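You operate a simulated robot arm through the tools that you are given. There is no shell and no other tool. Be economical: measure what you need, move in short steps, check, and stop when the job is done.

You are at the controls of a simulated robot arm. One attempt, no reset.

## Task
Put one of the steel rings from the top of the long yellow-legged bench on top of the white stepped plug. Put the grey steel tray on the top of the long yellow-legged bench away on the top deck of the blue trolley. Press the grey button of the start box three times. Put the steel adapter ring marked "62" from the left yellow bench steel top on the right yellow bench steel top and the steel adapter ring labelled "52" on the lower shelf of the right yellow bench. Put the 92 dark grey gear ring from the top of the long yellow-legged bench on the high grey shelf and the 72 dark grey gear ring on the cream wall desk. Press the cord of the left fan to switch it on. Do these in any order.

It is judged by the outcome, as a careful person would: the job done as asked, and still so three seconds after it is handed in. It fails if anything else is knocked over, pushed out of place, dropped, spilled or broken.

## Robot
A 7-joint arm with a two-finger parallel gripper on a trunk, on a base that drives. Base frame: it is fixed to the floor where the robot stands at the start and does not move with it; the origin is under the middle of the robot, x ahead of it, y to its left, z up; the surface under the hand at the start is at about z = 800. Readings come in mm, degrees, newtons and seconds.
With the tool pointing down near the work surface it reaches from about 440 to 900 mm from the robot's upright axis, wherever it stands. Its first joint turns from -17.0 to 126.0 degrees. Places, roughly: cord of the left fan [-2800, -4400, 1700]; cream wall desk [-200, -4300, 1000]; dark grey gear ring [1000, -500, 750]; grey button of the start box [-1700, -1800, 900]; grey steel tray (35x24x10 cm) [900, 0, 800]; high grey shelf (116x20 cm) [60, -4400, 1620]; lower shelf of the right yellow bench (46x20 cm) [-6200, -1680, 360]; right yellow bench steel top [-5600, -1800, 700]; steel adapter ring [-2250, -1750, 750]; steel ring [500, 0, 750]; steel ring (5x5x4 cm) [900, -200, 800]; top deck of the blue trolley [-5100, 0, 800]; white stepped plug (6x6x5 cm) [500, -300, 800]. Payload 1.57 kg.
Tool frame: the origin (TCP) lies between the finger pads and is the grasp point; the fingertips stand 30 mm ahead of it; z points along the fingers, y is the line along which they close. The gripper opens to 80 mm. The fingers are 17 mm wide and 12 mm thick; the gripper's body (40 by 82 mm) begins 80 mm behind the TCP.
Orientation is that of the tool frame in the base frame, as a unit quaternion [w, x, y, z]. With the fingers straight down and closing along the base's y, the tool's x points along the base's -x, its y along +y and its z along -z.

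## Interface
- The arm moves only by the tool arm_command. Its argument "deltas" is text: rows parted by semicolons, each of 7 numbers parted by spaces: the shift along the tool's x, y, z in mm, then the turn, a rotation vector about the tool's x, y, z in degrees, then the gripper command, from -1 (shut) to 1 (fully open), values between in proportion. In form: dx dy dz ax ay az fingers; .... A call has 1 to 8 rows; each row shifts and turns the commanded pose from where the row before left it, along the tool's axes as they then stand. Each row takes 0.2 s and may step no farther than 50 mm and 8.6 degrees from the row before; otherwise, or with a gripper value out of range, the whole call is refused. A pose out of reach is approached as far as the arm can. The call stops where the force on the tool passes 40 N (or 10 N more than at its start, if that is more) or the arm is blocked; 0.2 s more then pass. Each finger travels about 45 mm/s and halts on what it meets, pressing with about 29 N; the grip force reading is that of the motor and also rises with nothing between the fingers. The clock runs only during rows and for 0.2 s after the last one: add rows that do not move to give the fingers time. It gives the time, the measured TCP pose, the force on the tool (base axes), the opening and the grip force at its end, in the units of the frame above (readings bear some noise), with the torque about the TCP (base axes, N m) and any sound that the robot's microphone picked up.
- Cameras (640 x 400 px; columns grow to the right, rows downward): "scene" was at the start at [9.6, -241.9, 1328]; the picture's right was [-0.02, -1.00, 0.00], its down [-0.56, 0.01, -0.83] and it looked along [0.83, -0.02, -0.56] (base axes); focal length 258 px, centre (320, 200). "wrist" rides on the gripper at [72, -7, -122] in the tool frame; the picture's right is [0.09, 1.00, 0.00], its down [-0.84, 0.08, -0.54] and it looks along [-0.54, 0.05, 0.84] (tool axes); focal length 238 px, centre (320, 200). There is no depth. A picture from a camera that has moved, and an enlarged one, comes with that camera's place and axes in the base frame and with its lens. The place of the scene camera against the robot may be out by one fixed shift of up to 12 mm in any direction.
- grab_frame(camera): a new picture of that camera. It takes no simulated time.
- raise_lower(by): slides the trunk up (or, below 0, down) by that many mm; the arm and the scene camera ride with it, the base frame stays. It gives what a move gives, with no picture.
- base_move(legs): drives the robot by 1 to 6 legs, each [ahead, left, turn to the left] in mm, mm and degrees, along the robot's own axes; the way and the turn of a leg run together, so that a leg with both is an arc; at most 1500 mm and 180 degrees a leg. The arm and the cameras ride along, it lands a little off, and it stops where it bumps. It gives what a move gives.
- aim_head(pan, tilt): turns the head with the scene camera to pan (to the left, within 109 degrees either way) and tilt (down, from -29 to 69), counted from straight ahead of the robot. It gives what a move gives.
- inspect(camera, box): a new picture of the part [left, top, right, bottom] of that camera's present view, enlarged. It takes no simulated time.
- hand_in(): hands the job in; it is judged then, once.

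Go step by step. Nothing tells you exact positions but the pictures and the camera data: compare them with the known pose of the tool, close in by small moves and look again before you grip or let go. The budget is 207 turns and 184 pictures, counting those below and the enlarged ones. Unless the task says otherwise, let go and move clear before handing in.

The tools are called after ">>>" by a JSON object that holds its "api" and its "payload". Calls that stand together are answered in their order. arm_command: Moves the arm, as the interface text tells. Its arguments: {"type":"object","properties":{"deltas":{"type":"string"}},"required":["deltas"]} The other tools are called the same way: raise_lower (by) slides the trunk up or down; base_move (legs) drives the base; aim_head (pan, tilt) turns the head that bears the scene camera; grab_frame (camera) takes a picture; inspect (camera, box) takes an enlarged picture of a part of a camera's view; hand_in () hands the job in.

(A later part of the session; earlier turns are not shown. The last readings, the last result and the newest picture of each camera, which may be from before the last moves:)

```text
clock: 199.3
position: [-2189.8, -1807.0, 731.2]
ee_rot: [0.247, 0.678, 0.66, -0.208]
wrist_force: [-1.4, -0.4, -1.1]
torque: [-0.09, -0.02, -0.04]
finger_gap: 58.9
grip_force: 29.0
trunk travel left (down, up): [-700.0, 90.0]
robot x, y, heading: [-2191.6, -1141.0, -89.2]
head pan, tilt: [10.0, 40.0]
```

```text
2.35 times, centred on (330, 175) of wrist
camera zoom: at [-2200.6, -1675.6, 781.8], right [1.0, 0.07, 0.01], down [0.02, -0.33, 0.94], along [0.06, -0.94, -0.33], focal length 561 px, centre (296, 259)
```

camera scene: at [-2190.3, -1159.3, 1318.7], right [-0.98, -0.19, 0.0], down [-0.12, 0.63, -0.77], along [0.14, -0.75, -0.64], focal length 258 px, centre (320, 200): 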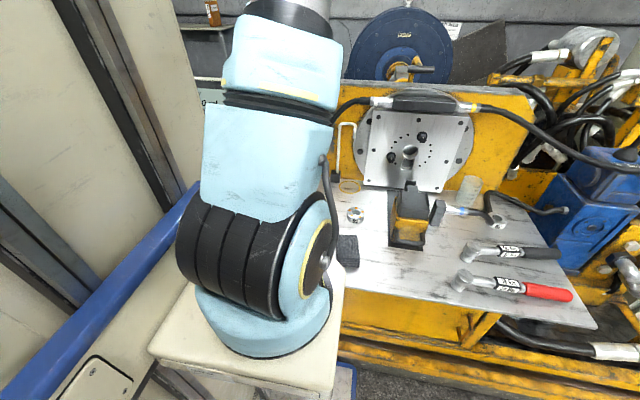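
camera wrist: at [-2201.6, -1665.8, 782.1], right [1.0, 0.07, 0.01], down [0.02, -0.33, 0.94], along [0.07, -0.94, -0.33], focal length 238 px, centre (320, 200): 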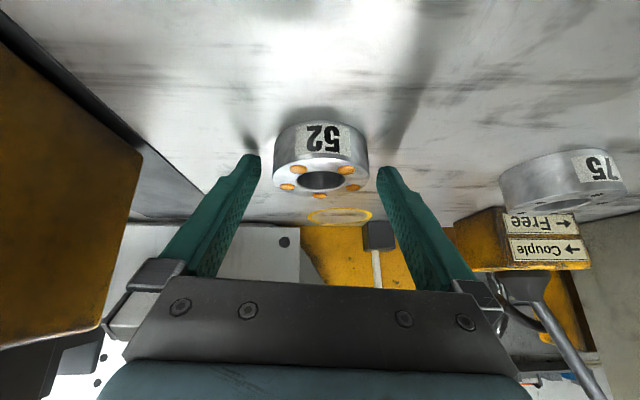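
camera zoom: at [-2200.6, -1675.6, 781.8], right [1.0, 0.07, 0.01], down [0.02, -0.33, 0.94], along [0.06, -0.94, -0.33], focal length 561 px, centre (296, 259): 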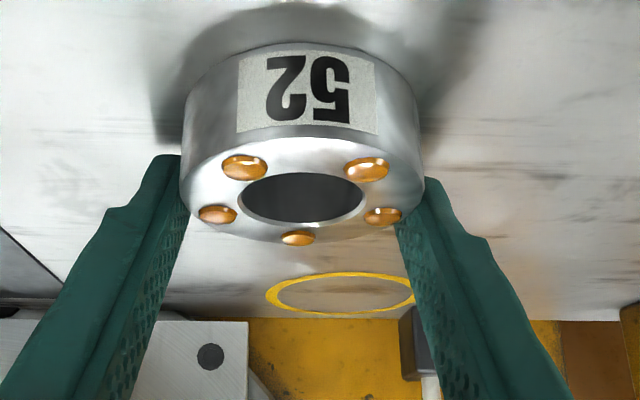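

Gripped (58.9 mm). Lift slowly.

>>> {"api": "arm_command", "payload": {"deltas": "-1.8 0 -2.4 0 0 0 -1;-3 0 -4 0 0 0 -1;-5 0 -6.4 0 0 0 -1;-8 0 -10 0 0 0 -1;-10 0 -13 0 0 0 -1;-12 0 -16 0 0 0 -1;-12 0 -16 0 0 0 -1;-10 0 -13 0 0 0 -1"}}

>>> {"api": "grab_frame", "payload": {"camera": "wrist"}}

```text
clock: 201.1
position: [-2197.7, -1808.5, 830.8]
ee_rot: [0.247, 0.679, 0.66, -0.208]
wrist_force: [0.2, -0.9, -3.0]
torque: [-0.01, 0.03, 0.01]
finger_gap: 58.3
grip_force: 28.6
trunk travel left (down, up): [-700.0, 90.0]
robot x, y, heading: [-2196.7, -1141.2, -88.9]
head pan, tilt: [10.0, 40.0]
```

```text
79 pictures are left
camera wrist: at [-2207.0, -1676.7, 882.0], right [1.0, 0.07, 0.01], down [0.02, -0.33, 0.94], along [0.07, -0.94, -0.33], focal length 238 px, centre (320, 200)
```

wrist: 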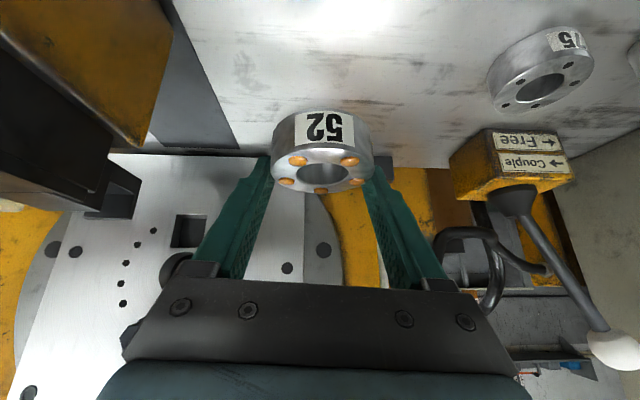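

Ring 52 is held. Retract, back off from the bench and look west along the aisle.

>>> {"api": "arm_command", "payload": {"deltas": "23 0 -43 0 0 0 -1;23 0 -43 0 0 0 -1;23 0 -43 0 0 0 -1;23 0 -43 0 0 0 -1;0 0 0 0 0 0 -1"}}

>>> {"api": "base_move", "payload": {"legs": [[-120, 0, 0]]}}

>>> {"api": "aim_head", "payload": {"pan": -90, "tilt": 15}}

>>> {"api": "grab_frame", "payload": {"camera": "scene"}}

```text
clock: 202.3
position: [-2174.2, -1697.7, 894.2]
ee_rot: [0.247, 0.678, 0.66, -0.207]
wrist_force: [-0.4, 0.6, -3.1]
torque: [0.02, 0.04, -0.01]
finger_gap: 58.0
grip_force: 29.3
out of reach, approached as far as the arm can: row 3, 4
trunk travel left (down, up): [-700.0, 90.0]
robot x, y, heading: [-2193.3, -1144.2, -89.4]
head pan, tilt: [10.0, 40.0]
```

```text
clock: 203.6
position: [-2175.2, -1578.3, 892.3]
ee_rot: [0.248, 0.678, 0.66, -0.209]
wrist_force: [-0.6, -0.4, -4.4]
torque: [0.01, -0.02, 0.02]
finger_gap: 58.0
grip_force: 29.2
trunk travel left (down, up): [-700.0, 90.0]
robot x, y, heading: [-2196.2, -1021.5, -89.1]
head pan, tilt: [10.0, 40.0]
```

```text
clock: 205.3
position: [-2175.2, -1578.8, 893.2]
ee_rot: [0.247, 0.678, 0.66, -0.209]
wrist_force: [-0.1, 1.0, -4.0]
torque: [-0.03, 0.0, 0.01]
finger_gap: 57.9
grip_force: 28.8
trunk travel left (down, up): [-700.0, 90.0]
robot x, y, heading: [-2194.3, -1022.2, -89.3]
head pan, tilt: [-90.0, 15.0]
```

```text
78 pictures are left
camera scene: at [-2518.5, -957.3, 1358.2], right [-0.01, 1.0, 0.0], down [0.26, 0.0, -0.97], along [-0.97, -0.01, -0.26], focal length 258 px, centre (320, 200)
```

scene: 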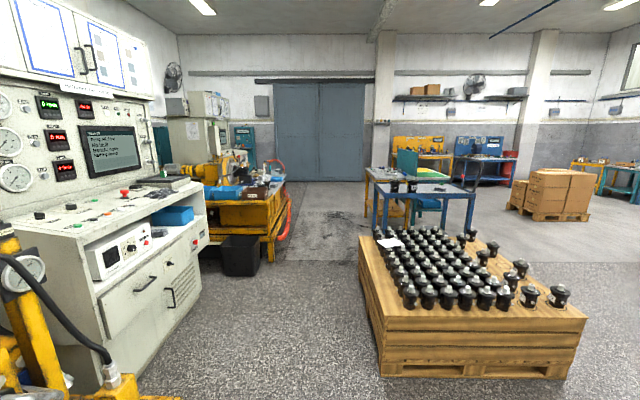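

The right bench is at x<-4950, y<-1450; a crate occupies y>-640. Raise the hand and strafe west keeping y≈-1060.

>>> {"api": "arm_command", "payload": {"deltas": "-24 0 -31 0 0 0 -1;-24 0 -31 0 0 0 -1;-24 0 -31 0 0 0 -1;0 0 0 0 0 0 -1"}}

>>> {"api": "base_move", "payload": {"legs": [[30, -1300, 0], [0, -1200, 0]]}}

>>> {"api": "aim_head", "payload": {"pan": -55, "tilt": 30}}

>>> {"api": "grab_frame", "payload": {"camera": "scene"}}

```text
clock: 206.3
position: [-2178.9, -1581.3, 1012.9]
ee_rot: [0.247, 0.678, 0.66, -0.208]
wrist_force: [-0.3, -0.3, -4.2]
torque: [0.0, 0.01, -0.02]
finger_gap: 57.8
grip_force: 28.7
out of reach, approached as far as the arm can: row 1
trunk travel left (down, up): [-700.0, 90.0]
robot x, y, heading: [-2196.4, -1025.4, -89.1]
head pan, tilt: [-90.0, 15.0]
```

```text
clock: 218.7
position: [-4663.6, -1735.6, 1011.6]
ee_rot: [0.254, 0.657, 0.681, -0.201]
wrist_force: [0.2, 0.6, -2.9]
torque: [0.03, 0.02, -0.02]
finger_gap: 57.2
grip_force: 28.9
trunk travel left (down, up): [-700.0, 90.0]
robot x, y, heading: [-4714.3, -1176.1, -85.4]
head pan, tilt: [-90.0, 15.0]
```

```text
clock: 219.7
position: [-4662.7, -1737.3, 1012.3]
ee_rot: [0.254, 0.657, 0.681, -0.2]
wrist_force: [-0.2, 0.1, -4.6]
torque: [0.0, 0.04, -0.02]
finger_gap: 57.0
grip_force: 29.3
trunk travel left (down, up): [-700.0, 90.0]
robot x, y, heading: [-4712.9, -1180.4, -85.3]
head pan, tilt: [-55.0, 30.0]
```

```text
77 pictures are left
camera scene: at [-5018.6, -1184.4, 1334.0], right [-0.64, 0.77, 0.0], down [0.39, 0.32, -0.87], along [-0.67, -0.55, -0.5], focal length 258 px, centre (320, 200)
```

scene: 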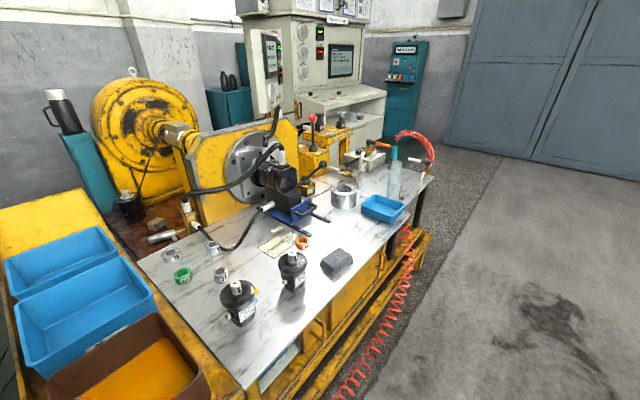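

The base drifted; the bench front is at y≈-1490 with a red hose along it. Correct heading, back off, then strafe further west and look at the low shelf.

>>> {"api": "base_move", "payload": {"legs": [[-170, 0, -4.5], [0, -750, 0]]}}

>>> {"api": "grab_frame", "payload": {"camera": "wrist"}}

>>> {"api": "aim_head", "payload": {"pan": -38, "tilt": 38}}

>>> {"api": "grab_frame", "payload": {"camera": "scene"}}

```text
clock: 221.3
position: [-4720.2, -1571.9, 1011.6]
ee_rot: [0.245, 0.684, 0.654, -0.21]
wrist_force: [-0.2, 0.0, -3.2]
torque: [-0.04, -0.02, 0.02]
finger_gap: 57.1
grip_force: 29.0
trunk travel left (down, up): [-700.0, 90.0]
robot x, y, heading: [-4729.7, -1012.0, -90.4]
head pan, tilt: [-55.0, 30.0]
stopped in leg 1: the robot was blocked; the commanded pose is now the measured one
```

```text
76 pictures are left
camera wrist: at [-4727.8, -1440.5, 1063.0], right [1.0, 0.05, 0.0], down [0.01, -0.33, 0.94], along [0.05, -0.94, -0.33], focal length 238 px, centre (320, 200)
```

wrist: 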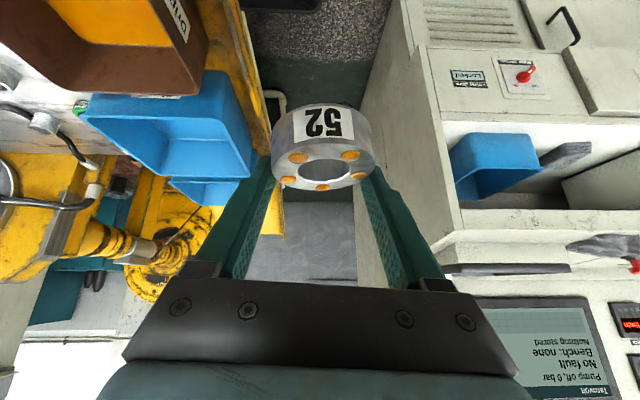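

```text
clock: 222.1
position: [-4719.6, -1572.3, 1013.0]
ee_rot: [0.246, 0.684, 0.654, -0.21]
wrist_force: [-0.1, 0.3, -3.8]
torque: [-0.03, 0.0, 0.01]
finger_gap: 56.9
grip_force: 28.9
trunk travel left (down, up): [-700.0, 90.0]
robot x, y, heading: [-4726.0, -1016.3, -90.0]
head pan, tilt: [-38.0, 38.0]
```

```text
75 pictures are left
camera scene: at [-5007.8, -1009.0, 1321.6], right [-0.79, 0.62, 0.0], down [0.38, 0.48, -0.79], along [-0.49, -0.62, -0.62], focal length 258 px, centre (320, 200)
```

scene: 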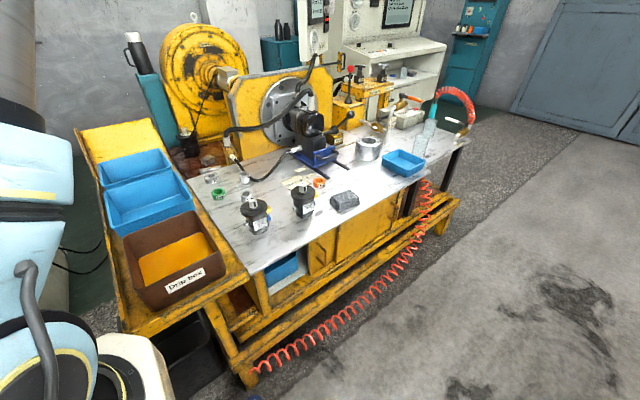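

The rear touched near the crate. Ease forward, strafe west past the crate, then further back and west.

>>> {"api": "base_move", "payload": {"legs": [[15, -120, 0], [0, -400, 0], [-60, -400, 0], [0, -400, 0]]}}

>>> {"api": "aim_head", "payload": {"pan": -25, "tilt": 42}}

>>> {"api": "grab_frame", "payload": {"camera": "scene"}}

```text
clock: 229.7
position: [-6045.9, -1538.2, 1012.0]
ee_rot: [0.247, 0.68, 0.658, -0.209]
wrist_force: [0.6, -0.1, -3.8]
torque: [-0.04, 0.0, -0.02]
finger_gap: 56.9
grip_force: 29.6
trunk travel left (down, up): [-700.0, 90.0]
robot x, y, heading: [-6057.0, -979.4, -89.4]
head pan, tilt: [-38.0, 38.0]
```

```text
clock: 230.4
position: [-6047.0, -1539.6, 1011.9]
ee_rot: [0.246, 0.68, 0.658, -0.208]
wrist_force: [0.0, -0.3, -2.5]
torque: [-0.02, -0.02, 0.01]
finger_gap: 56.5
grip_force: 29.1
trunk travel left (down, up): [-700.0, 90.0]
robot x, y, heading: [-6060.4, -977.3, -89.5]
head pan, tilt: [-25.0, 42.0]
```

```text
74 pictures are left
camera scene: at [-6322.8, -986.4, 1315.7], right [-0.91, 0.42, 0.0], down [0.28, 0.61, -0.74], along [-0.31, -0.68, -0.67], focal length 258 px, centre (320, 200)
```

scene: 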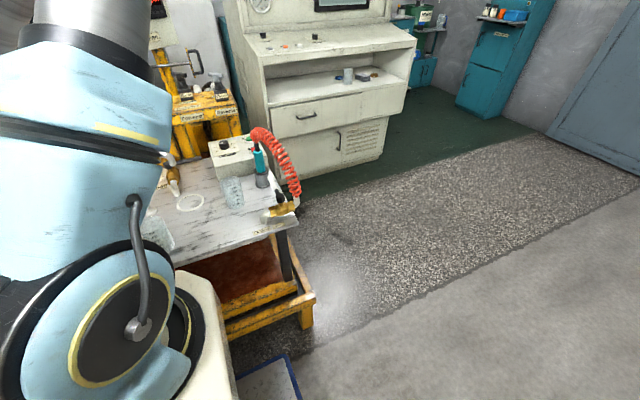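

>>> {"api": "inspect", "payload": {"camera": "scene", "box": [170, 170, 330, 330]}}

>>> {"api": "grab_frame", "payload": {"camera": "wrist"}}

```text
2.50 times, centred on (250, 250) of scene
camera zoom: at [-6322.8, -986.4, 1315.7], right [-0.91, 0.42, 0.0], down [0.28, 0.61, -0.74], along [-0.31, -0.68, -0.67], focal length 646 px, centre (495, 75)
```

zoom: 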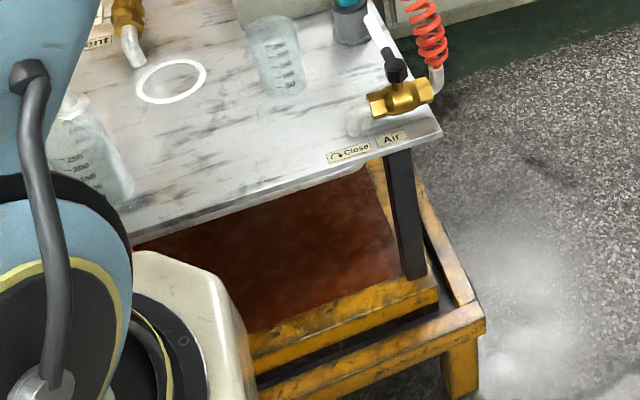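

```text
72 pictures are left
camera wrist: at [-6055.3, -1406.9, 1063.0], right [1.0, 0.06, 0.0], down [0.02, -0.33, 0.94], along [0.06, -0.94, -0.33], focal length 238 px, centre (320, 200)
```

wrist: 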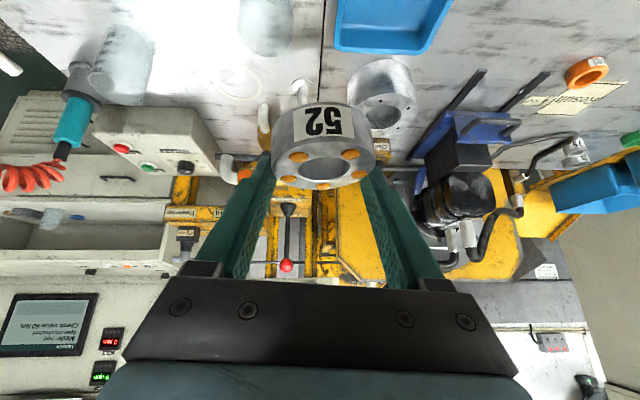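

The shelf is the brown surface under the west end (z≈360, y≈-1580…-1780); the hose is at x>-6110, so I'll use x≈-6300. Back off slightly, strafe, and lower the trunk.

>>> {"api": "base_move", "payload": {"legs": [[-75, 0, 0], [0, -250, 0]]}}

>>> {"api": "raise_lower", "payload": {"by": -440}}

>>> {"api": "aim_head", "payload": {"pan": 15, "tilt": 25}}

>>> {"api": "grab_frame", "payload": {"camera": "scene"}}

>>> {"api": "grab_frame", "payload": {"camera": "wrist"}}

```text
clock: 232.9
position: [-6312.9, -1465.7, 1012.2]
ee_rot: [0.246, 0.682, 0.656, -0.21]
wrist_force: [0.2, 0.6, -3.4]
torque: [-0.01, -0.02, 0.01]
finger_gap: 56.3
grip_force: 29.4
trunk travel left (down, up): [-700.0, 90.0]
robot x, y, heading: [-6321.1, -905.7, -89.8]
head pan, tilt: [-25.0, 42.0]
```

```text
refused: -440 is not a number from -400 to 400
```

```text
clock: 234.0
position: [-6312.4, -1466.3, 1013.1]
ee_rot: [0.247, 0.681, 0.657, -0.209]
wrist_force: [1.4, 0.4, -3.6]
torque: [-0.03, 0.02, -0.01]
finger_gap: 56.5
grip_force: 28.7
trunk travel left (down, up): [-700.0, 90.0]
robot x, y, heading: [-6319.1, -909.4, -90.0]
head pan, tilt: [15.0, 25.0]
```

```text
71 pictures are left
camera scene: at [-6526.5, -925.7, 1341.9], right [-0.97, -0.26, 0.0], down [-0.11, 0.41, -0.91], along [0.24, -0.87, -0.42], focal length 258 px, centre (320, 200)
```

scene: 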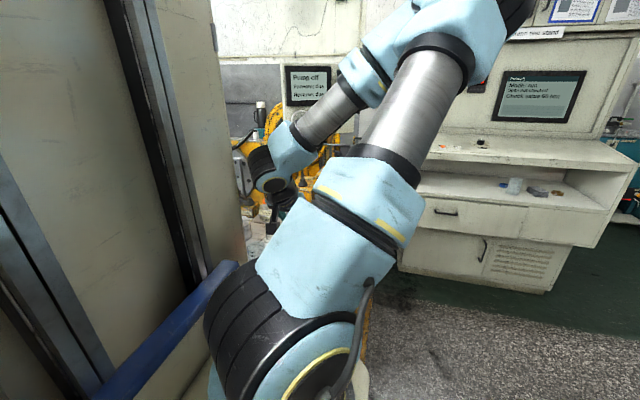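

```text
70 pictures are left
camera wrist: at [-6320.6, -1334.6, 1063.0], right [1.0, 0.06, 0.0], down [0.01, -0.33, 0.94], along [0.05, -0.94, -0.33], focal length 238 px, centre (320, 200)
```

wrist: 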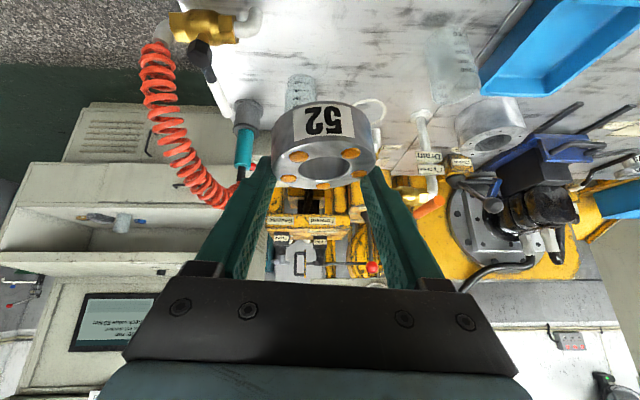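

>>> {"api": "base_move", "payload": {"legs": [[-35, 0, 0]]}}

>>> {"api": "raise_lower", "payload": {"by": -400}}

>>> {"api": "raise_lower", "payload": {"by": -80}}

>>> {"api": "grab_frame", "payload": {"camera": "wrist"}}

```text
clock: 234.9
position: [-6312.6, -1430.5, 1012.7]
ee_rot: [0.245, 0.682, 0.656, -0.21]
wrist_force: [0.2, 0.4, -4.0]
torque: [-0.03, 0.0, 0.01]
finger_gap: 56.3
grip_force: 29.1
trunk travel left (down, up): [-700.0, 90.0]
robot x, y, heading: [-6319.3, -870.4, -89.6]
head pan, tilt: [15.0, 25.0]
```

```text
clock: 238.7
position: [-6312.3, -1430.7, 611.2]
ee_rot: [0.246, 0.682, 0.656, -0.209]
wrist_force: [0.1, 0.4, -0.4]
torque: [-0.01, -0.02, -0.02]
finger_gap: 0.0
grip_force: 21.3
trunk travel left (down, up): [-300.0, 490.0]
robot x, y, heading: [-6318.9, -870.5, -90.2]
head pan, tilt: [15.0, 25.0]
```

```text
clock: 239.9
position: [-6312.0, -1430.2, 532.5]
ee_rot: [0.245, 0.683, 0.656, -0.209]
wrist_force: [-0.2, 0.2, 0.2]
torque: [0.02, -0.01, 0.02]
finger_gap: 0.1
grip_force: 21.1
trunk travel left (down, up): [-220.0, 570.0]
robot x, y, heading: [-6323.4, -866.0, -89.9]
head pan, tilt: [15.0, 25.0]
```

```text
69 pictures are left
camera wrist: at [-6320.6, -1298.4, 583.1], right [1.0, 0.06, 0.0], down [0.01, -0.33, 0.94], along [0.05, -0.94, -0.33], focal length 238 px, centre (320, 200)
```

wrist: 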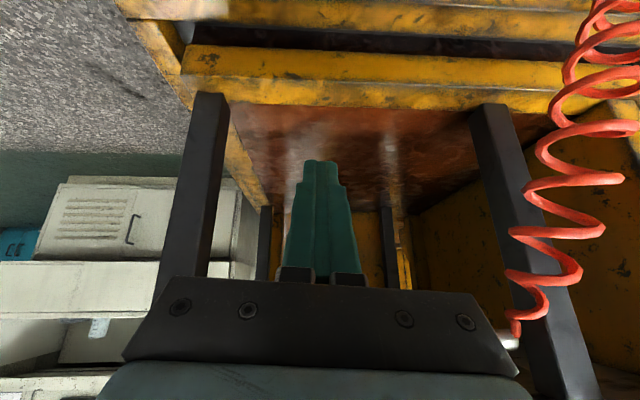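

The ring slipped out of the grip during the trunk move. I must find it on the floor.

>>> {"api": "aim_head", "payload": {"pan": 10, "tilt": 60}}

>>> {"api": "grab_frame", "payload": {"camera": "scene"}}

```text
clock: 240.9
position: [-6311.5, -1430.0, 532.7]
ee_rot: [0.246, 0.682, 0.656, -0.21]
wrist_force: [-0.4, -0.5, -0.1]
torque: [-0.01, 0.03, -0.02]
finger_gap: 0.1
grip_force: 21.3
trunk travel left (down, up): [-220.0, 570.0]
robot x, y, heading: [-6318.5, -869.3, -89.7]
head pan, tilt: [10.0, 60.0]
```

```text
68 pictures are left
camera scene: at [-6538.9, -866.1, 811.9], right [-0.98, -0.18, 0.0], down [-0.15, 0.85, -0.5], along [0.09, -0.49, -0.87], focal length 258 px, centre (320, 200)
```

scene: 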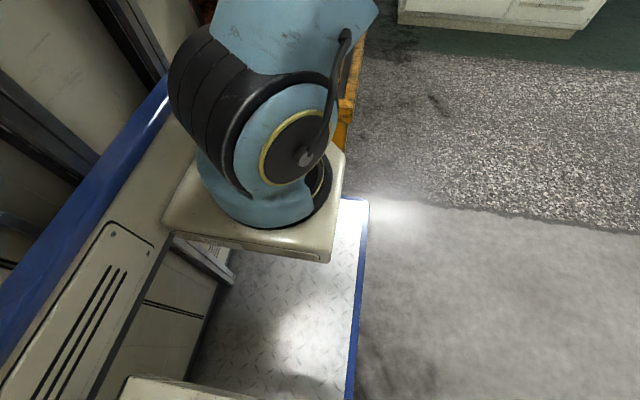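

>>> {"api": "arm_command", "payload": {"deltas": "0 0 0 0 8.5 0 -1;0 0 0 0 8.5 0 -1;0 0 0 0 8.5 0 -1;0 0 0 0 8.5 0 -1;0 0 0 0 8 0 -1;0 0 0 0 0 0 -1"}}

>>> {"api": "grab_frame", "payload": {"camera": "wrist"}}

```text
clock: 242.3
position: [-6311.6, -1430.5, 532.1]
ee_rot: [-0.005, 0.712, 0.701, 0.05]
wrist_force: [0.5, -0.2, -0.3]
torque: [0.01, 0.02, 0.01]
finger_gap: 0.0
grip_force: 21.2
trunk travel left (down, up): [-220.0, 570.0]
robot x, y, heading: [-6322.9, -871.3, -89.8]
head pan, tilt: [10.0, 60.0]
```

```text
67 pictures are left
camera wrist: at [-6326.3, -1367.5, 657.6], right [0.99, 0.07, 0.07], down [0.03, -0.88, 0.48], along [0.1, -0.47, -0.88], focal length 238 px, centre (320, 200)
```

wrist: 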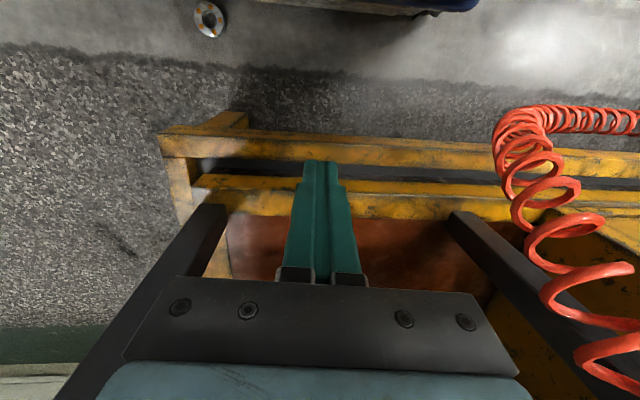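

The ring 52 lies on the floor at about (-6521,-1282), in front of the base. Back off, strafe right, fix the tool tilt, and lower toward it.

>>> {"api": "base_move", "payload": {"legs": [[-240, 0, 0], [0, -200, 0]]}}

>>> {"api": "arm_command", "payload": {"deltas": "0 0 0 4 -4 0 1;0 0 0 0 0 0 1;0 0 0 0 0 0 1"}}

>>> {"api": "raise_lower", "payload": {"by": -220}}

>>> {"api": "grab_frame", "payload": {"camera": "wrist"}}

```text
clock: 243.9
position: [-6313.5, -1247.3, 531.0]
ee_rot: [-0.005, 0.712, 0.7, 0.048]
wrist_force: [-0.9, -0.7, 0.8]
torque: [-0.04, -0.01, 0.02]
finger_gap: 0.1
grip_force: 20.9
trunk travel left (down, up): [-220.0, 570.0]
robot x, y, heading: [-6325.1, -687.8, -90.1]
head pan, tilt: [10.0, 60.0]
stopped in leg 1: the robot was blocked; the commanded pose is now the measured one
```

```text
clock: 244.7
position: [-6314.5, -1247.9, 532.5]
ee_rot: [-0.005, 0.713, 0.701, -0.001]
wrist_force: [1.3, 0.1, 0.7]
torque: [0.03, -0.03, 0.0]
finger_gap: 68.0
grip_force: 0.1
trunk travel left (down, up): [-220.0, 570.0]
robot x, y, heading: [-6321.7, -689.8, -89.8]
head pan, tilt: [10.0, 60.0]
```

```text
clock: 247.0
position: [-6315.0, -1248.3, 312.0]
ee_rot: [-0.005, 0.713, 0.701, -0.001]
wrist_force: [0.0, -0.5, 1.3]
torque: [-0.04, -0.02, 0.0]
finger_gap: 79.9
grip_force: 0.0
trunk travel left (down, up): [0.0, 790.0]
robot x, y, heading: [-6321.9, -687.5, -90.0]
head pan, tilt: [10.0, 60.0]
```

```text
66 pictures are left
camera wrist: at [-6319.6, -1176.6, 433.8], right [1.0, 0.07, -0.01], down [0.07, -0.84, 0.54], along [0.03, -0.54, -0.84], focal length 238 px, centre (320, 200)
```

wrist: 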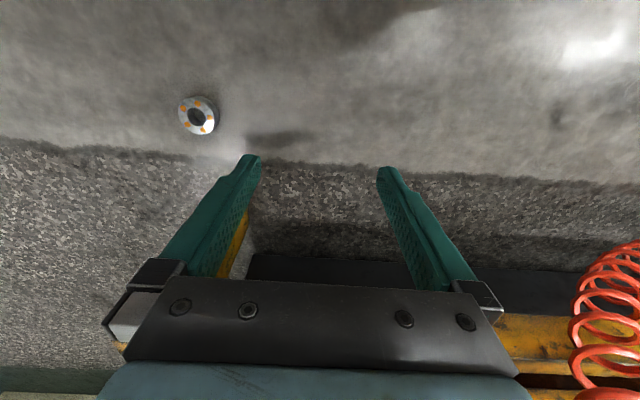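

>>> {"api": "base_move", "payload": {"legs": [[25, 0, 0], [0, -205, 0]]}}

>>> {"api": "arm_command", "payload": {"deltas": "0 0 45 0 0 0 1;0 0 45 0 0 0 1;0 0 45 0 0 0 1;0 0 30 0 0 0 1;0 0 0 0 0 0 1"}}

>>> {"api": "grab_frame", "payload": {"camera": "wrist"}}

```text
clock: 249.0
position: [-6514.5, -1273.2, 313.1]
ee_rot: [-0.004, 0.714, 0.701, -0.001]
wrist_force: [-0.2, 0.1, 0.4]
torque: [0.02, 0.01, 0.03]
finger_gap: 80.1
grip_force: 0.0
trunk travel left (down, up): [0.0, 790.0]
robot x, y, heading: [-6526.2, -711.8, -90.2]
head pan, tilt: [10.0, 60.0]
```

```text
clock: 250.2
position: [-6515.0, -1276.1, 146.4]
ee_rot: [-0.004, 0.714, 0.7, -0.001]
wrist_force: [0.0, 0.5, 0.6]
torque: [-0.01, 0.02, -0.02]
finger_gap: 80.0
grip_force: 0.0
trunk travel left (down, up): [0.0, 790.0]
robot x, y, heading: [-6521.3, -712.2, -90.0]
head pan, tilt: [10.0, 60.0]
```

```text
65 pictures are left
camera wrist: at [-6520.1, -1203.6, 266.9], right [1.0, 0.08, -0.01], down [0.07, -0.84, 0.54], along [0.03, -0.54, -0.84], focal length 238 px, centre (320, 200)
```

wrist: 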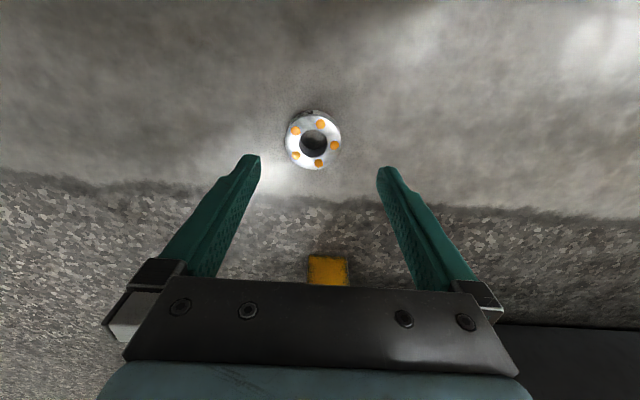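

Pitch the tool 38° here and re-grip with the ring centred on the pads.

>>> {"api": "arm_command", "payload": {"deltas": "0 -8 0 0 -8.5 0 1;0 0 0 0 -8.5 0 1;0 0 0 0 -8.5 0 1;0 0 0 0 -8.5 0 1;0 0 0 0 -4 0 1;22 0 28 0 0 0 1;22 0 28 0 0 0 1;13 0 16 0 0 0 1"}}

>>> {"api": "grab_frame", "payload": {"camera": "wrist"}}

```text
clock: 252.0
position: [-6530.8, -1262.8, 55.2]
ee_rot: [0.192, 0.681, 0.672, -0.22]
wrist_force: [0.6, -0.8, 1.2]
torque: [0.01, -0.03, -0.01]
finger_gap: 80.1
grip_force: 0.1
out of reach, approached as far as the arm can: row 2
trunk travel left (down, up): [0.0, 790.0]
robot x, y, heading: [-6525.8, -713.6, -90.1]
head pan, tilt: [10.0, 60.0]
```

```text
64 pictures are left
camera wrist: at [-6532.8, -1135.5, 115.8], right [0.99, 0.06, -0.09], down [0.1, -0.39, 0.91], along [0.02, -0.92, -0.4], focal length 238 px, centre (320, 200)
```

wrist: 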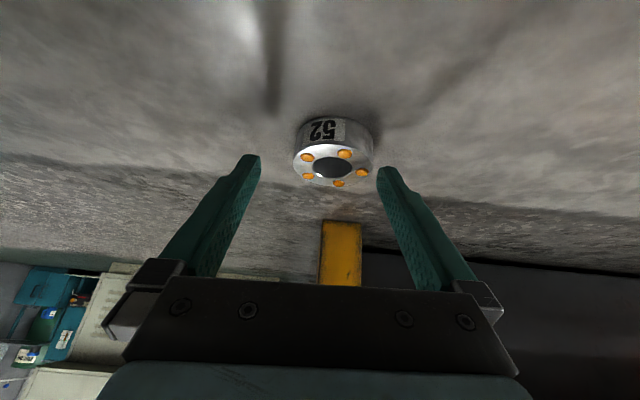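

>>> {"api": "arm_command", "payload": {"deltas": "0 5 0 -3.7 -4 2.5 1;3 3 10 0 0 0 1;3 0 8 0 0 0 1;0 0 0 0 0 0 1"}}

>>> {"api": "inspect", "payload": {"camera": "wrist", "box": [220, 90, 440, 260]}}

```text
clock: 253.0
position: [-6523.2, -1269.6, 37.9]
ee_rot: [0.243, 0.679, 0.658, -0.216]
wrist_force: [-0.5, -0.5, 0.6]
torque: [0.01, -0.03, -0.01]
finger_gap: 80.1
grip_force: 0.2
trunk travel left (down, up): [0.0, 790.0]
robot x, y, heading: [-6526.1, -713.1, -90.1]
head pan, tilt: [10.0, 60.0]
```

```text
2.35 times, centred on (330, 175) of wrist
camera zoom: at [-6530.1, -1137.1, 87.7], right [1.0, 0.05, -0.01], down [0.03, -0.33, 0.94], along [0.05, -0.94, -0.33], focal length 561 px, centre (296, 259)
```

zoom: 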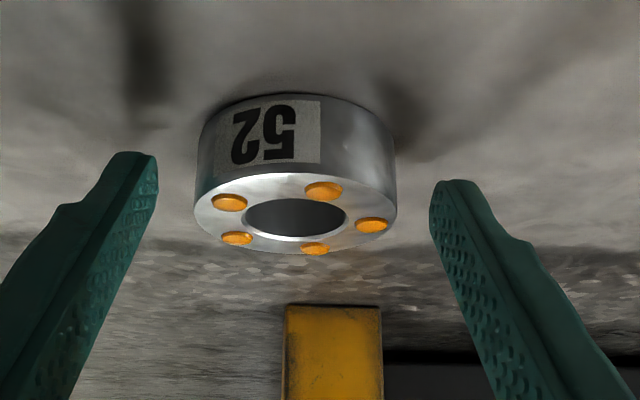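

>>> {"api": "arm_command", "payload": {"deltas": "5 -1 0.6 0 0 0 1;4 0 0.6 0 0 0 0.8;0 0 0 0 0 0 -1;0 0 0 0 0 0 -1;0 0 0 0 0 0 -1;0 0 0 0 0 0 -1;0 0 0 0 0 0 -1"}}

>>> {"api": "inspect", "payload": {"camera": "wrist", "box": [220, 90, 440, 260]}}

```text
clock: 254.6
position: [-6526.0, -1263.1, 30.5]
ee_rot: [0.242, 0.68, 0.657, -0.218]
wrist_force: [5.5, -6.8, 3.4]
torque: [-0.01, 0.12, -0.15]
finger_gap: 56.9
grip_force: 29.0
trunk travel left (down, up): [0.0, 790.0]
robot x, y, heading: [-6523.9, -709.2, -90.0]
head pan, tilt: [10.0, 60.0]
```

```text
2.35 times, centred on (330, 175) of wrist
camera zoom: at [-6532.1, -1131.0, 81.0], right [1.0, 0.05, -0.01], down [0.03, -0.33, 0.94], along [0.05, -0.94, -0.33], focal length 561 px, centre (296, 259)
```

zoom: 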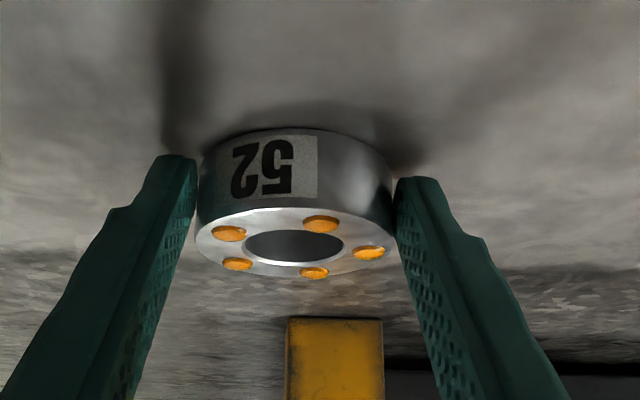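

The squeeze pushes the ring toward the robot side, so it's off the pad centre. Open, retract 8 mm, and re-close.

>>> {"api": "arm_command", "payload": {"deltas": "0 0 0 0 0 0 0.8;0 0 0 0 0 0 0.8;6.3 3 -4.9 0 0 0 0.8;0 0 0 0 0 0 0.8;0 0 0 0 0 0 -1;0 0 0 0 0 0 -1;0 0 0 0 0 0 -1;0 0 0 0 0 0 -1"}}

>>> {"api": "inspect", "payload": {"camera": "wrist", "box": [220, 90, 440, 260]}}

```text
clock: 255.4
position: [-6526.1, -1263.7, 32.1]
ee_rot: [0.244, 0.679, 0.655, -0.224]
wrist_force: [0.6, -3.1, 0.9]
torque: [0.27, -0.03, -0.03]
finger_gap: 71.9
grip_force: 0.1
trunk travel left (down, up): [0.0, 790.0]
robot x, y, heading: [-6523.6, -710.9, -90.2]
head pan, tilt: [10.0, 60.0]
stopped in row 3: the force on the tool passed its limit at 53 N (the readings are from after the stop); the commanded pose is now the measured one
```

```text
2.35 times, centred on (330, 175) of wrist
camera zoom: at [-6532.5, -1130.9, 80.8], right [1.0, 0.05, -0.02], down [0.03, -0.32, 0.95], along [0.04, -0.95, -0.32], focal length 561 px, centre (296, 259)
```

zoom: 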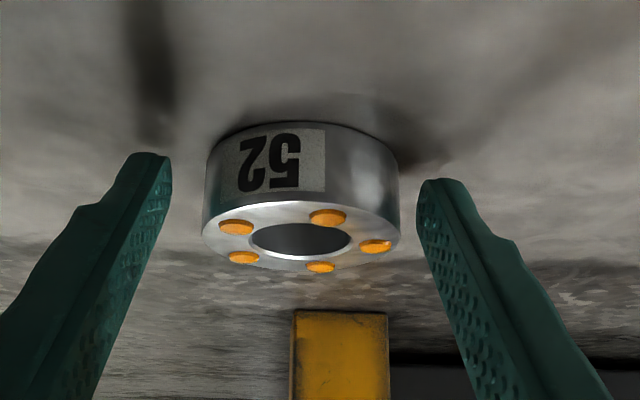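

Arm is near its own base; use the base to back by 12 mm instead.

>>> {"api": "base_move", "payload": {"legs": [[-13, 0, 0]]}}

>>> {"api": "arm_command", "payload": {"deltas": "0 1 0 0 0 0 0.8;0 0 0 0 0 0 -1;0 0 0 0 0 0 -1;0 0 0 0 0 0 -1;0 0 0 0 0 0 -1"}}

>>> {"api": "inspect", "payload": {"camera": "wrist", "box": [220, 90, 440, 260]}}

```text
clock: 256.2
position: [-6525.4, -1250.1, 32.9]
ee_rot: [0.244, 0.68, 0.654, -0.225]
wrist_force: [-0.4, -4.8, -3.4]
torque: [-0.16, -0.02, -0.04]
finger_gap: 72.0
grip_force: 0.0
trunk travel left (down, up): [0.0, 790.0]
robot x, y, heading: [-6524.8, -701.7, -89.9]
head pan, tilt: [10.0, 60.0]
```

```text
clock: 257.4
position: [-6525.4, -1249.4, 32.7]
ee_rot: [0.244, 0.679, 0.654, -0.226]
wrist_force: [0.3, -7.1, 2.7]
torque: [0.89, -0.05, -0.02]
finger_gap: 0.3
grip_force: 9.0
trunk travel left (down, up): [0.0, 790.0]
robot x, y, heading: [-6522.3, -696.2, -90.0]
head pan, tilt: [10.0, 60.0]
```

```text
2.35 times, centred on (330, 175) of wrist
camera zoom: at [-6531.2, -1117.6, 81.3], right [1.0, 0.05, -0.02], down [0.03, -0.31, 0.95], along [0.04, -0.95, -0.32], focal length 561 px, centre (296, 259)
```

zoom: 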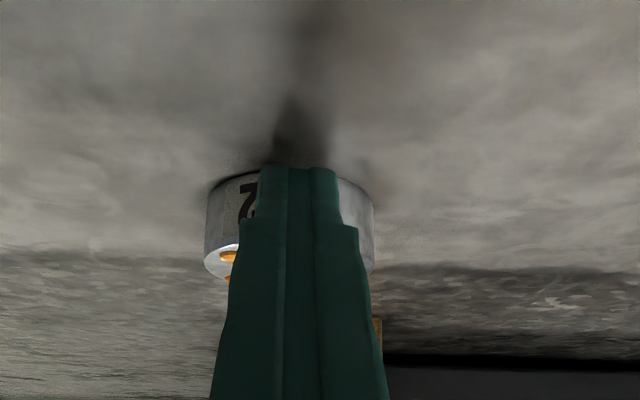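

I went too far back and the ring was nudged forward. Reopen and look.

>>> {"api": "arm_command", "payload": {"deltas": "0 0 0 0 0 0 1;0 0 0 0 0 0 1;0 0 0 0 0 0 1;0 0 0 0 0 0 1;0 0 0 0 0 0 1"}}

>>> {"api": "grab_frame", "payload": {"camera": "wrist"}}

```text
clock: 258.6
position: [-6524.9, -1250.3, 32.3]
ee_rot: [0.244, 0.68, 0.654, -0.225]
wrist_force: [-0.7, -9.6, 2.8]
torque: [0.97, 0.0, -0.11]
finger_gap: 80.1
grip_force: 0.0
trunk travel left (down, up): [0.0, 790.0]
robot x, y, heading: [-6523.1, -698.5, -89.8]
head pan, tilt: [10.0, 60.0]
```

```text
59 pictures are left
camera wrist: at [-6531.2, -1117.6, 81.1], right [1.0, 0.05, -0.02], down [0.03, -0.31, 0.95], along [0.04, -0.95, -0.32], focal length 238 px, centre (320, 200)
```

wrist: 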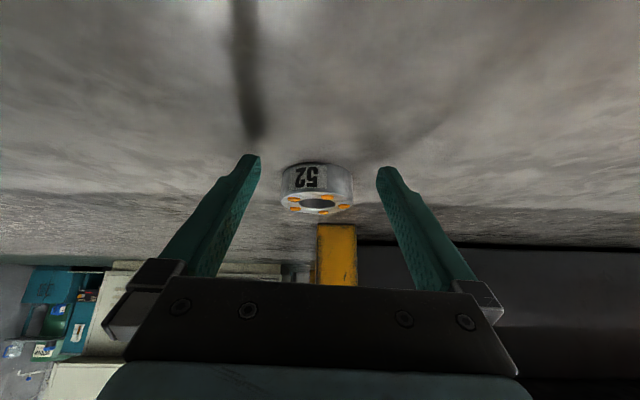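

The ring is ~y=-1296. Advance 31 mm at constant height and close.

>>> {"api": "arm_command", "payload": {"deltas": "-9 -1 6 0 0 0 0.9;-8 0 6.5 0 0 0 0.9;-8 0 6.5 0 0 0 0.9;0 0 0 0 0 0 -1;0 0 0 0 0 0 -1;0 0 0 0 0 0 -1;0 0 0 0 0 0 -1;0 0 0 0 0 0 -1"}}

>>> {"api": "grab_frame", "payload": {"camera": "wrist"}}

```text
clock: 260.4
position: [-6527.9, -1282.0, 33.6]
ee_rot: [0.244, 0.68, 0.654, -0.225]
wrist_force: [3.5, 0.0, 2.0]
torque: [-0.04, 0.08, 0.1]
finger_gap: 57.3
grip_force: 29.1
trunk travel left (down, up): [0.0, 790.0]
robot x, y, heading: [-6522.1, -701.5, -90.0]
head pan, tilt: [10.0, 60.0]
```

```text
58 pictures are left
camera wrist: at [-6534.2, -1149.2, 81.9], right [1.0, 0.05, -0.02], down [0.03, -0.31, 0.95], along [0.04, -0.95, -0.32], focal length 238 px, centre (320, 200)
```

wrist: 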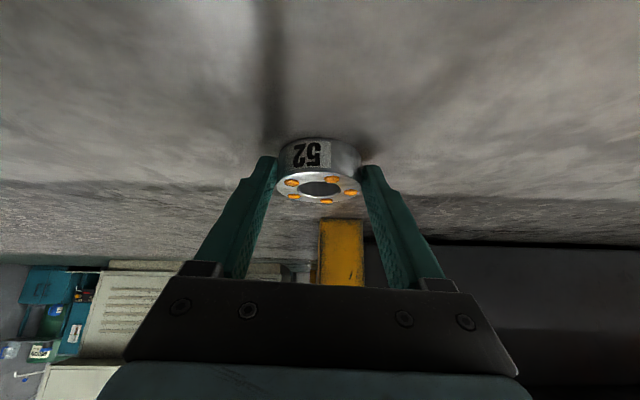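

Gripped at 57.3. Lift gently with the arm, then the trunk.

>>> {"api": "arm_command", "payload": {"deltas": "-1.8 0 -2.4 0 0 0 -1;-3 0 -4 0 0 0 -1;-5 0 -6.4 0 0 0 -1;-7 0 -9 0 0 0 -1;-8 0 -10 0 0 0 -1;-8 0 -10 0 0 0 -1;-5 0 -7 0 0 0 -1"}}

>>> {"api": "raise_lower", "payload": {"by": 375}}

>>> {"api": "grab_frame", "payload": {"camera": "wrist"}}

```text
clock: 262.0
position: [-6530.4, -1281.9, 95.0]
ee_rot: [0.244, 0.679, 0.655, -0.225]
wrist_force: [0.7, -0.2, -3.3]
torque: [0.05, -0.02, -0.02]
finger_gap: 56.9
grip_force: 29.6
trunk travel left (down, up): [0.0, 790.0]
robot x, y, heading: [-6519.5, -698.6, -89.8]
head pan, tilt: [10.0, 60.0]
```

```text
clock: 265.6
position: [-6528.2, -1281.4, 469.3]
ee_rot: [0.244, 0.679, 0.654, -0.226]
wrist_force: [0.1, -0.4, -3.8]
torque: [0.08, -0.01, 0.0]
finger_gap: 56.7
grip_force: 29.0
trunk travel left (down, up): [-375.0, 415.0]
robot x, y, heading: [-6523.7, -697.4, -90.0]
head pan, tilt: [10.0, 60.0]
```

```text
57 pictures are left
camera wrist: at [-6535.6, -1149.1, 517.7], right [1.0, 0.05, -0.02], down [0.03, -0.32, 0.95], along [0.04, -0.95, -0.32], focal length 238 px, centre (320, 200)
```

wrist: 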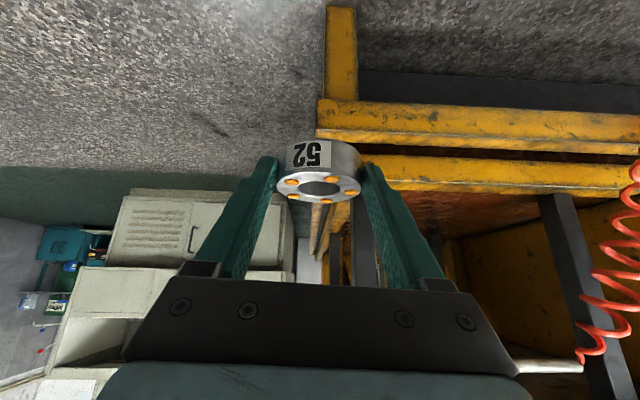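

>>> {"api": "base_move", "payload": {"legs": [[0, 225, 0], [230, 0, 0]]}}

>>> {"api": "grab_frame", "payload": {"camera": "wrist"}}

```text
clock: 268.6
position: [-6303.3, -1508.9, 468.2]
ee_rot: [0.243, 0.682, 0.652, -0.227]
wrist_force: [0.3, 0.3, -4.0]
torque: [0.07, 0.01, 0.0]
finger_gap: 56.9
grip_force: 29.1
trunk travel left (down, up): [-375.0, 415.0]
robot x, y, heading: [-6292.0, -929.9, -90.4]
head pan, tilt: [10.0, 60.0]
```

```text
56 pictures are left
camera wrist: at [-6308.7, -1376.1, 517.7], right [1.0, 0.04, -0.02], down [0.03, -0.32, 0.95], along [0.03, -0.95, -0.32], focal length 238 px, centre (320, 200)
```

wrist: 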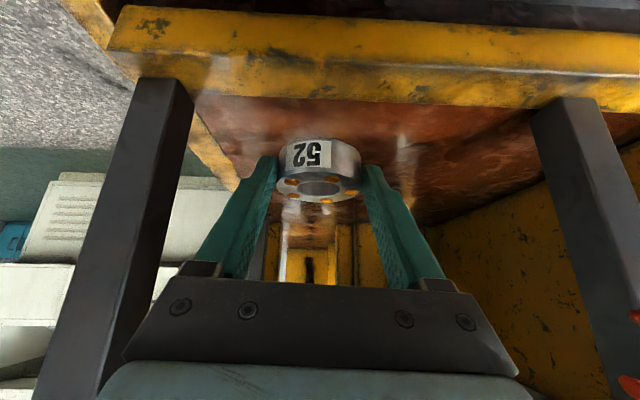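

Ring is entering centrally between the legs. Continue forward 115 mm, then lower.

>>> {"api": "base_move", "payload": {"legs": [[112, 0, 0]]}}

>>> {"api": "arm_command", "payload": {"deltas": "15 0 19 0 0 0 -1;15 0 19 0 0 0 -1;6 0 8 0 0 0 -1;0 0 0 0 0 0 -1"}}

>>> {"api": "grab_frame", "payload": {"camera": "wrist"}}

```text
clock: 269.8
position: [-6303.8, -1568.8, 469.2]
ee_rot: [0.239, 0.679, 0.659, -0.216]
wrist_force: [-0.8, 1.2, -3.2]
torque: [0.08, 0.0, 0.0]
finger_gap: 56.9
grip_force: 28.8
trunk travel left (down, up): [-375.0, 415.0]
robot x, y, heading: [-6293.4, -1007.4, -90.3]
head pan, tilt: [10.0, 60.0]
stopped in leg 1: the robot was blocked; the commanded pose is now the measured one
```

```text
clock: 271.0
position: [-6293.2, -1573.2, 438.9]
ee_rot: [0.262, 0.666, 0.663, -0.221]
wrist_force: [-0.4, 0.2, -3.5]
torque: [0.11, -0.01, 0.01]
finger_gap: 56.8
grip_force: 29.0
trunk travel left (down, up): [-375.0, 415.0]
robot x, y, heading: [-6296.4, -994.1, -90.8]
head pan, tilt: [10.0, 60.0]
stopped in row 4: the arm was blocked; the commanded pose is now the measured one
```

```text
55 pictures are left
camera wrist: at [-6305.5, -1441.0, 485.3], right [1.0, 0.09, 0.0], down [0.03, -0.29, 0.96], along [0.08, -0.95, -0.29], focal length 238 px, centre (320, 200)
```

wrist: 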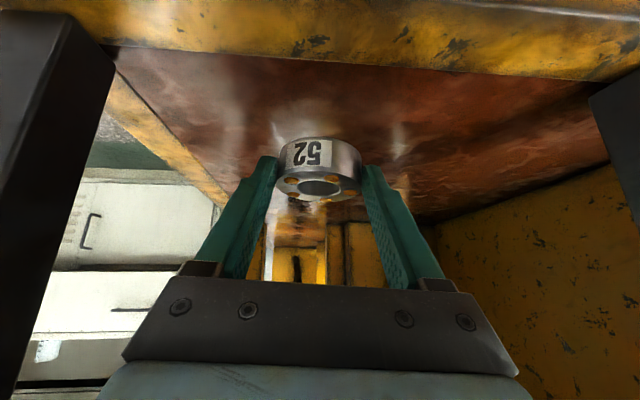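

The arm is blocked, probably by the bench top edge. Look from the head.

>>> {"api": "aim_head", "payload": {"pan": 22, "tilt": 15}}

>>> {"api": "grab_frame", "payload": {"camera": "scene"}}

```text
clock: 272.1
position: [-6294.6, -1572.2, 437.8]
ee_rot: [0.259, 0.667, 0.664, -0.218]
wrist_force: [0.3, -0.2, -2.9]
torque: [0.06, 0.01, -0.02]
finger_gap: 57.0
grip_force: 28.7
trunk travel left (down, up): [-375.0, 415.0]
robot x, y, heading: [-6297.0, -1000.3, -90.8]
head pan, tilt: [22.0, 15.0]
```

```text
54 pictures are left
camera scene: at [-6486.1, -984.5, 1042.6], right [-0.93, -0.36, 0.01], down [-0.1, 0.21, -0.97], along [0.35, -0.91, -0.24], focal length 258 px, centre (320, 200)
```

scene: 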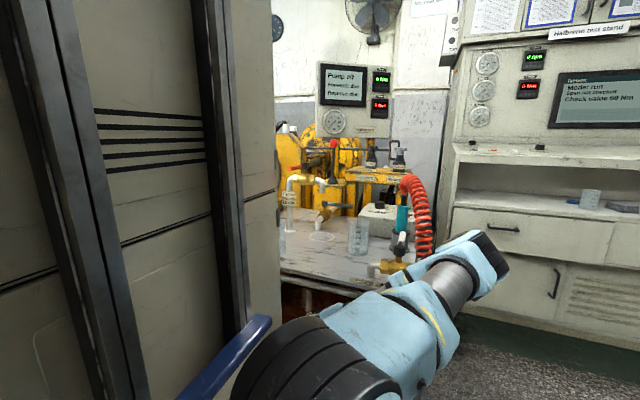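

The forearm is near the bench front edge. Back 15 mm, pitch the tool up ~17° so the wrist moves away from the edge, then go forward again.

>>> {"api": "base_move", "payload": {"legs": [[-15, 0, 0]]}}

>>> {"api": "arm_command", "payload": {"deltas": "0 0 0 0 -6 0 -1;0 0 0 0 -6 0 -1;0 0 0 0 -6 0 -1;0 0 0 0 0 0 -1"}}

>>> {"api": "base_move", "payload": {"legs": [[45, 0, 0]]}}

>>> {"api": "grab_frame", "payload": {"camera": "wrist"}}

```text
clock: 272.9
position: [-6298.5, -1568.6, 439.0]
ee_rot: [0.258, 0.669, 0.659, -0.227]
wrist_force: [-0.3, 0.0, -3.7]
torque: [0.09, -0.01, 0.0]
finger_gap: 56.8
grip_force: 29.2
trunk travel left (down, up): [-375.0, 415.0]
robot x, y, heading: [-6297.1, -985.5, -90.8]
head pan, tilt: [22.0, 15.0]
```

```text
clock: 273.6
position: [-6382.7, -1562.2, 413.6]
ee_rot: [0.306, 0.693, 0.583, -0.295]
wrist_force: [43.5, -26.0, -6.7]
torque: [0.27, 0.21, 0.89]
finger_gap: 56.6
grip_force: 29.0
trunk travel left (down, up): [-375.0, 415.0]
robot x, y, heading: [-6312.4, -983.5, -92.0]
head pan, tilt: [22.0, 15.0]
stopped in row 3: the force on the tool passed its limit at 152 N (the readings are from after the stop); the commanded pose is now the measured one
```

```text
clock: 274.3
position: [-6381.6, -1555.8, 413.5]
ee_rot: [0.301, 0.696, 0.586, -0.286]
wrist_force: [20.3, -3.4, 1.9]
torque: [0.16, 0.35, -0.03]
finger_gap: 56.7
grip_force: 29.0
trunk travel left (down, up): [-375.0, 415.0]
robot x, y, heading: [-6312.1, -985.9, -92.2]
head pan, tilt: [22.0, 15.0]
stopped in leg 1: the robot was blocked; the commanded pose is now the measured one
```

```text
53 pictures are left
camera wrist: at [-6373.2, -1415.7, 438.0], right [1.0, -0.07, 0.01], down [-0.02, -0.14, 0.99], along [-0.07, -0.99, -0.14], focal length 238 px, centre (320, 200)
```

wrist: 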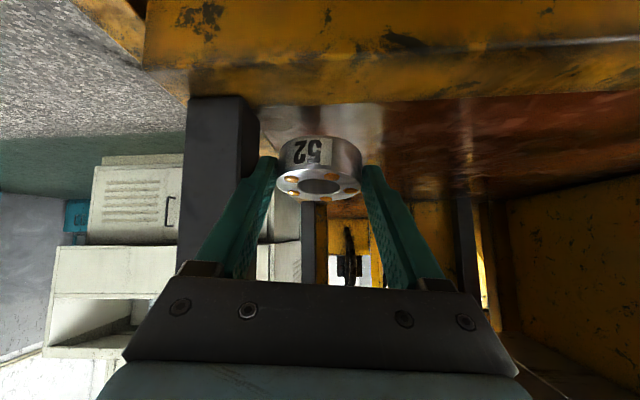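

The hand got pressed against a leg. Move left slightly and back out completely, then reconfigure: trunk lower, arm stretched farther forward.

>>> {"api": "base_move", "payload": {"legs": [[0, 40, 0], [-200, 0, 1.5]]}}

>>> {"api": "raise_lower", "payload": {"by": -230}}

>>> {"api": "grab_frame", "payload": {"camera": "wrist"}}

```text
clock: 275.0
position: [-6380.9, -1554.9, 413.3]
ee_rot: [0.295, 0.701, 0.581, -0.289]
wrist_force: [12.4, -0.6, 2.4]
torque: [0.13, 0.41, -0.05]
finger_gap: 56.7
grip_force: 28.9
trunk travel left (down, up): [-375.0, 415.0]
robot x, y, heading: [-6302.8, -983.2, -92.5]
head pan, tilt: [22.0, 15.0]
stopped in leg 1: the robot was blocked; the commanded pose is now the measured one
```

```text
clock: 276.1
position: [-6380.7, -1582.1, 398.5]
ee_rot: [0.333, 0.681, 0.57, -0.318]
wrist_force: [-0.3, 0.1, -3.8]
torque: [0.11, -0.04, 0.02]
finger_gap: 57.0
grip_force: 28.9
trunk travel left (down, up): [-309.0, 481.0]
robot x, y, heading: [-6306.5, -976.6, -92.4]
head pan, tilt: [22.0, 15.0]
stopped: the force on the tool passed its limit at 57 N (the readings are from after the stop); the commanded pose is now the measured one
```

```text
52 pictures are left
camera wrist: at [-6371.6, -1440.6, 408.5], right [1.0, -0.07, 0.01], down [-0.02, -0.04, 1.0], along [-0.07, -1.0, -0.04], focal length 238 px, centre (320, 200)
```

wrist: 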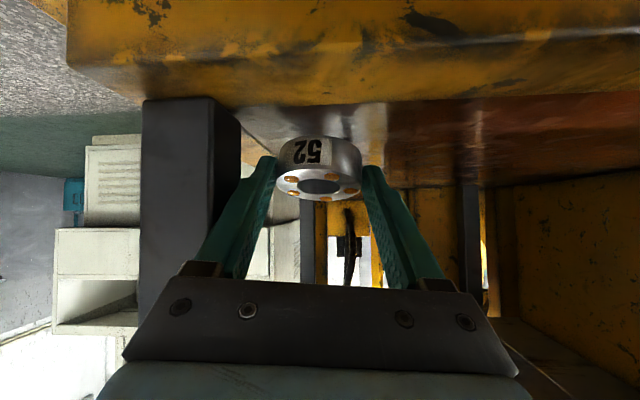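

Now the hand is free of force with the ring just above the shelf at y≈-1600. Shift a bit +x away from the leg and lower until contact.

>>> {"api": "arm_command", "payload": {"deltas": "0 4 0 0 0 0 -1;0 4 0 0 0 0 -1;0 4 0 0 0 0 -1;1.6 0 1.1 0 0 0 -1;1.6 0 1.1 0 0 0 -1;1.6 0 1.1 0 0 0 -1;0 0 0 0 0 0 -1"}}

>>> {"api": "inspect", "payload": {"camera": "wrist", "box": [200, 70, 440, 240]}}

```text
clock: 276.6
position: [-6381.8, -1580.3, 397.0]
ee_rot: [0.332, 0.681, 0.572, -0.313]
wrist_force: [14.0, 6.4, -6.7]
torque: [0.01, -0.02, -0.38]
finger_gap: 56.8
grip_force: 28.8
out of reach, approached as far as the arm can: row 1
trunk travel left (down, up): [-309.0, 481.0]
robot x, y, heading: [-6308.2, -976.9, -92.8]
head pan, tilt: [22.0, 15.0]
stopped in row 2: the force on the tool passed its limit at 75 N (the readings are from after the stop); the commanded pose is now the measured one
```

```text
2.35 times, centred on (320, 155) of wrist
camera zoom: at [-6372.9, -1438.9, 408.2], right [1.0, -0.07, 0.02], down [-0.02, -0.05, 1.0], along [-0.07, -1.0, -0.05], focal length 561 px, centre (320, 306)
```

zoom: 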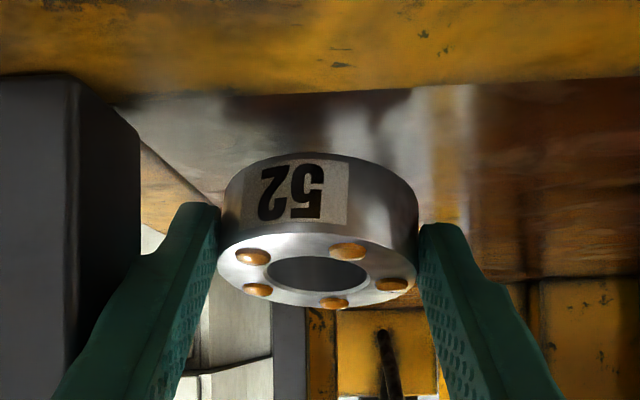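

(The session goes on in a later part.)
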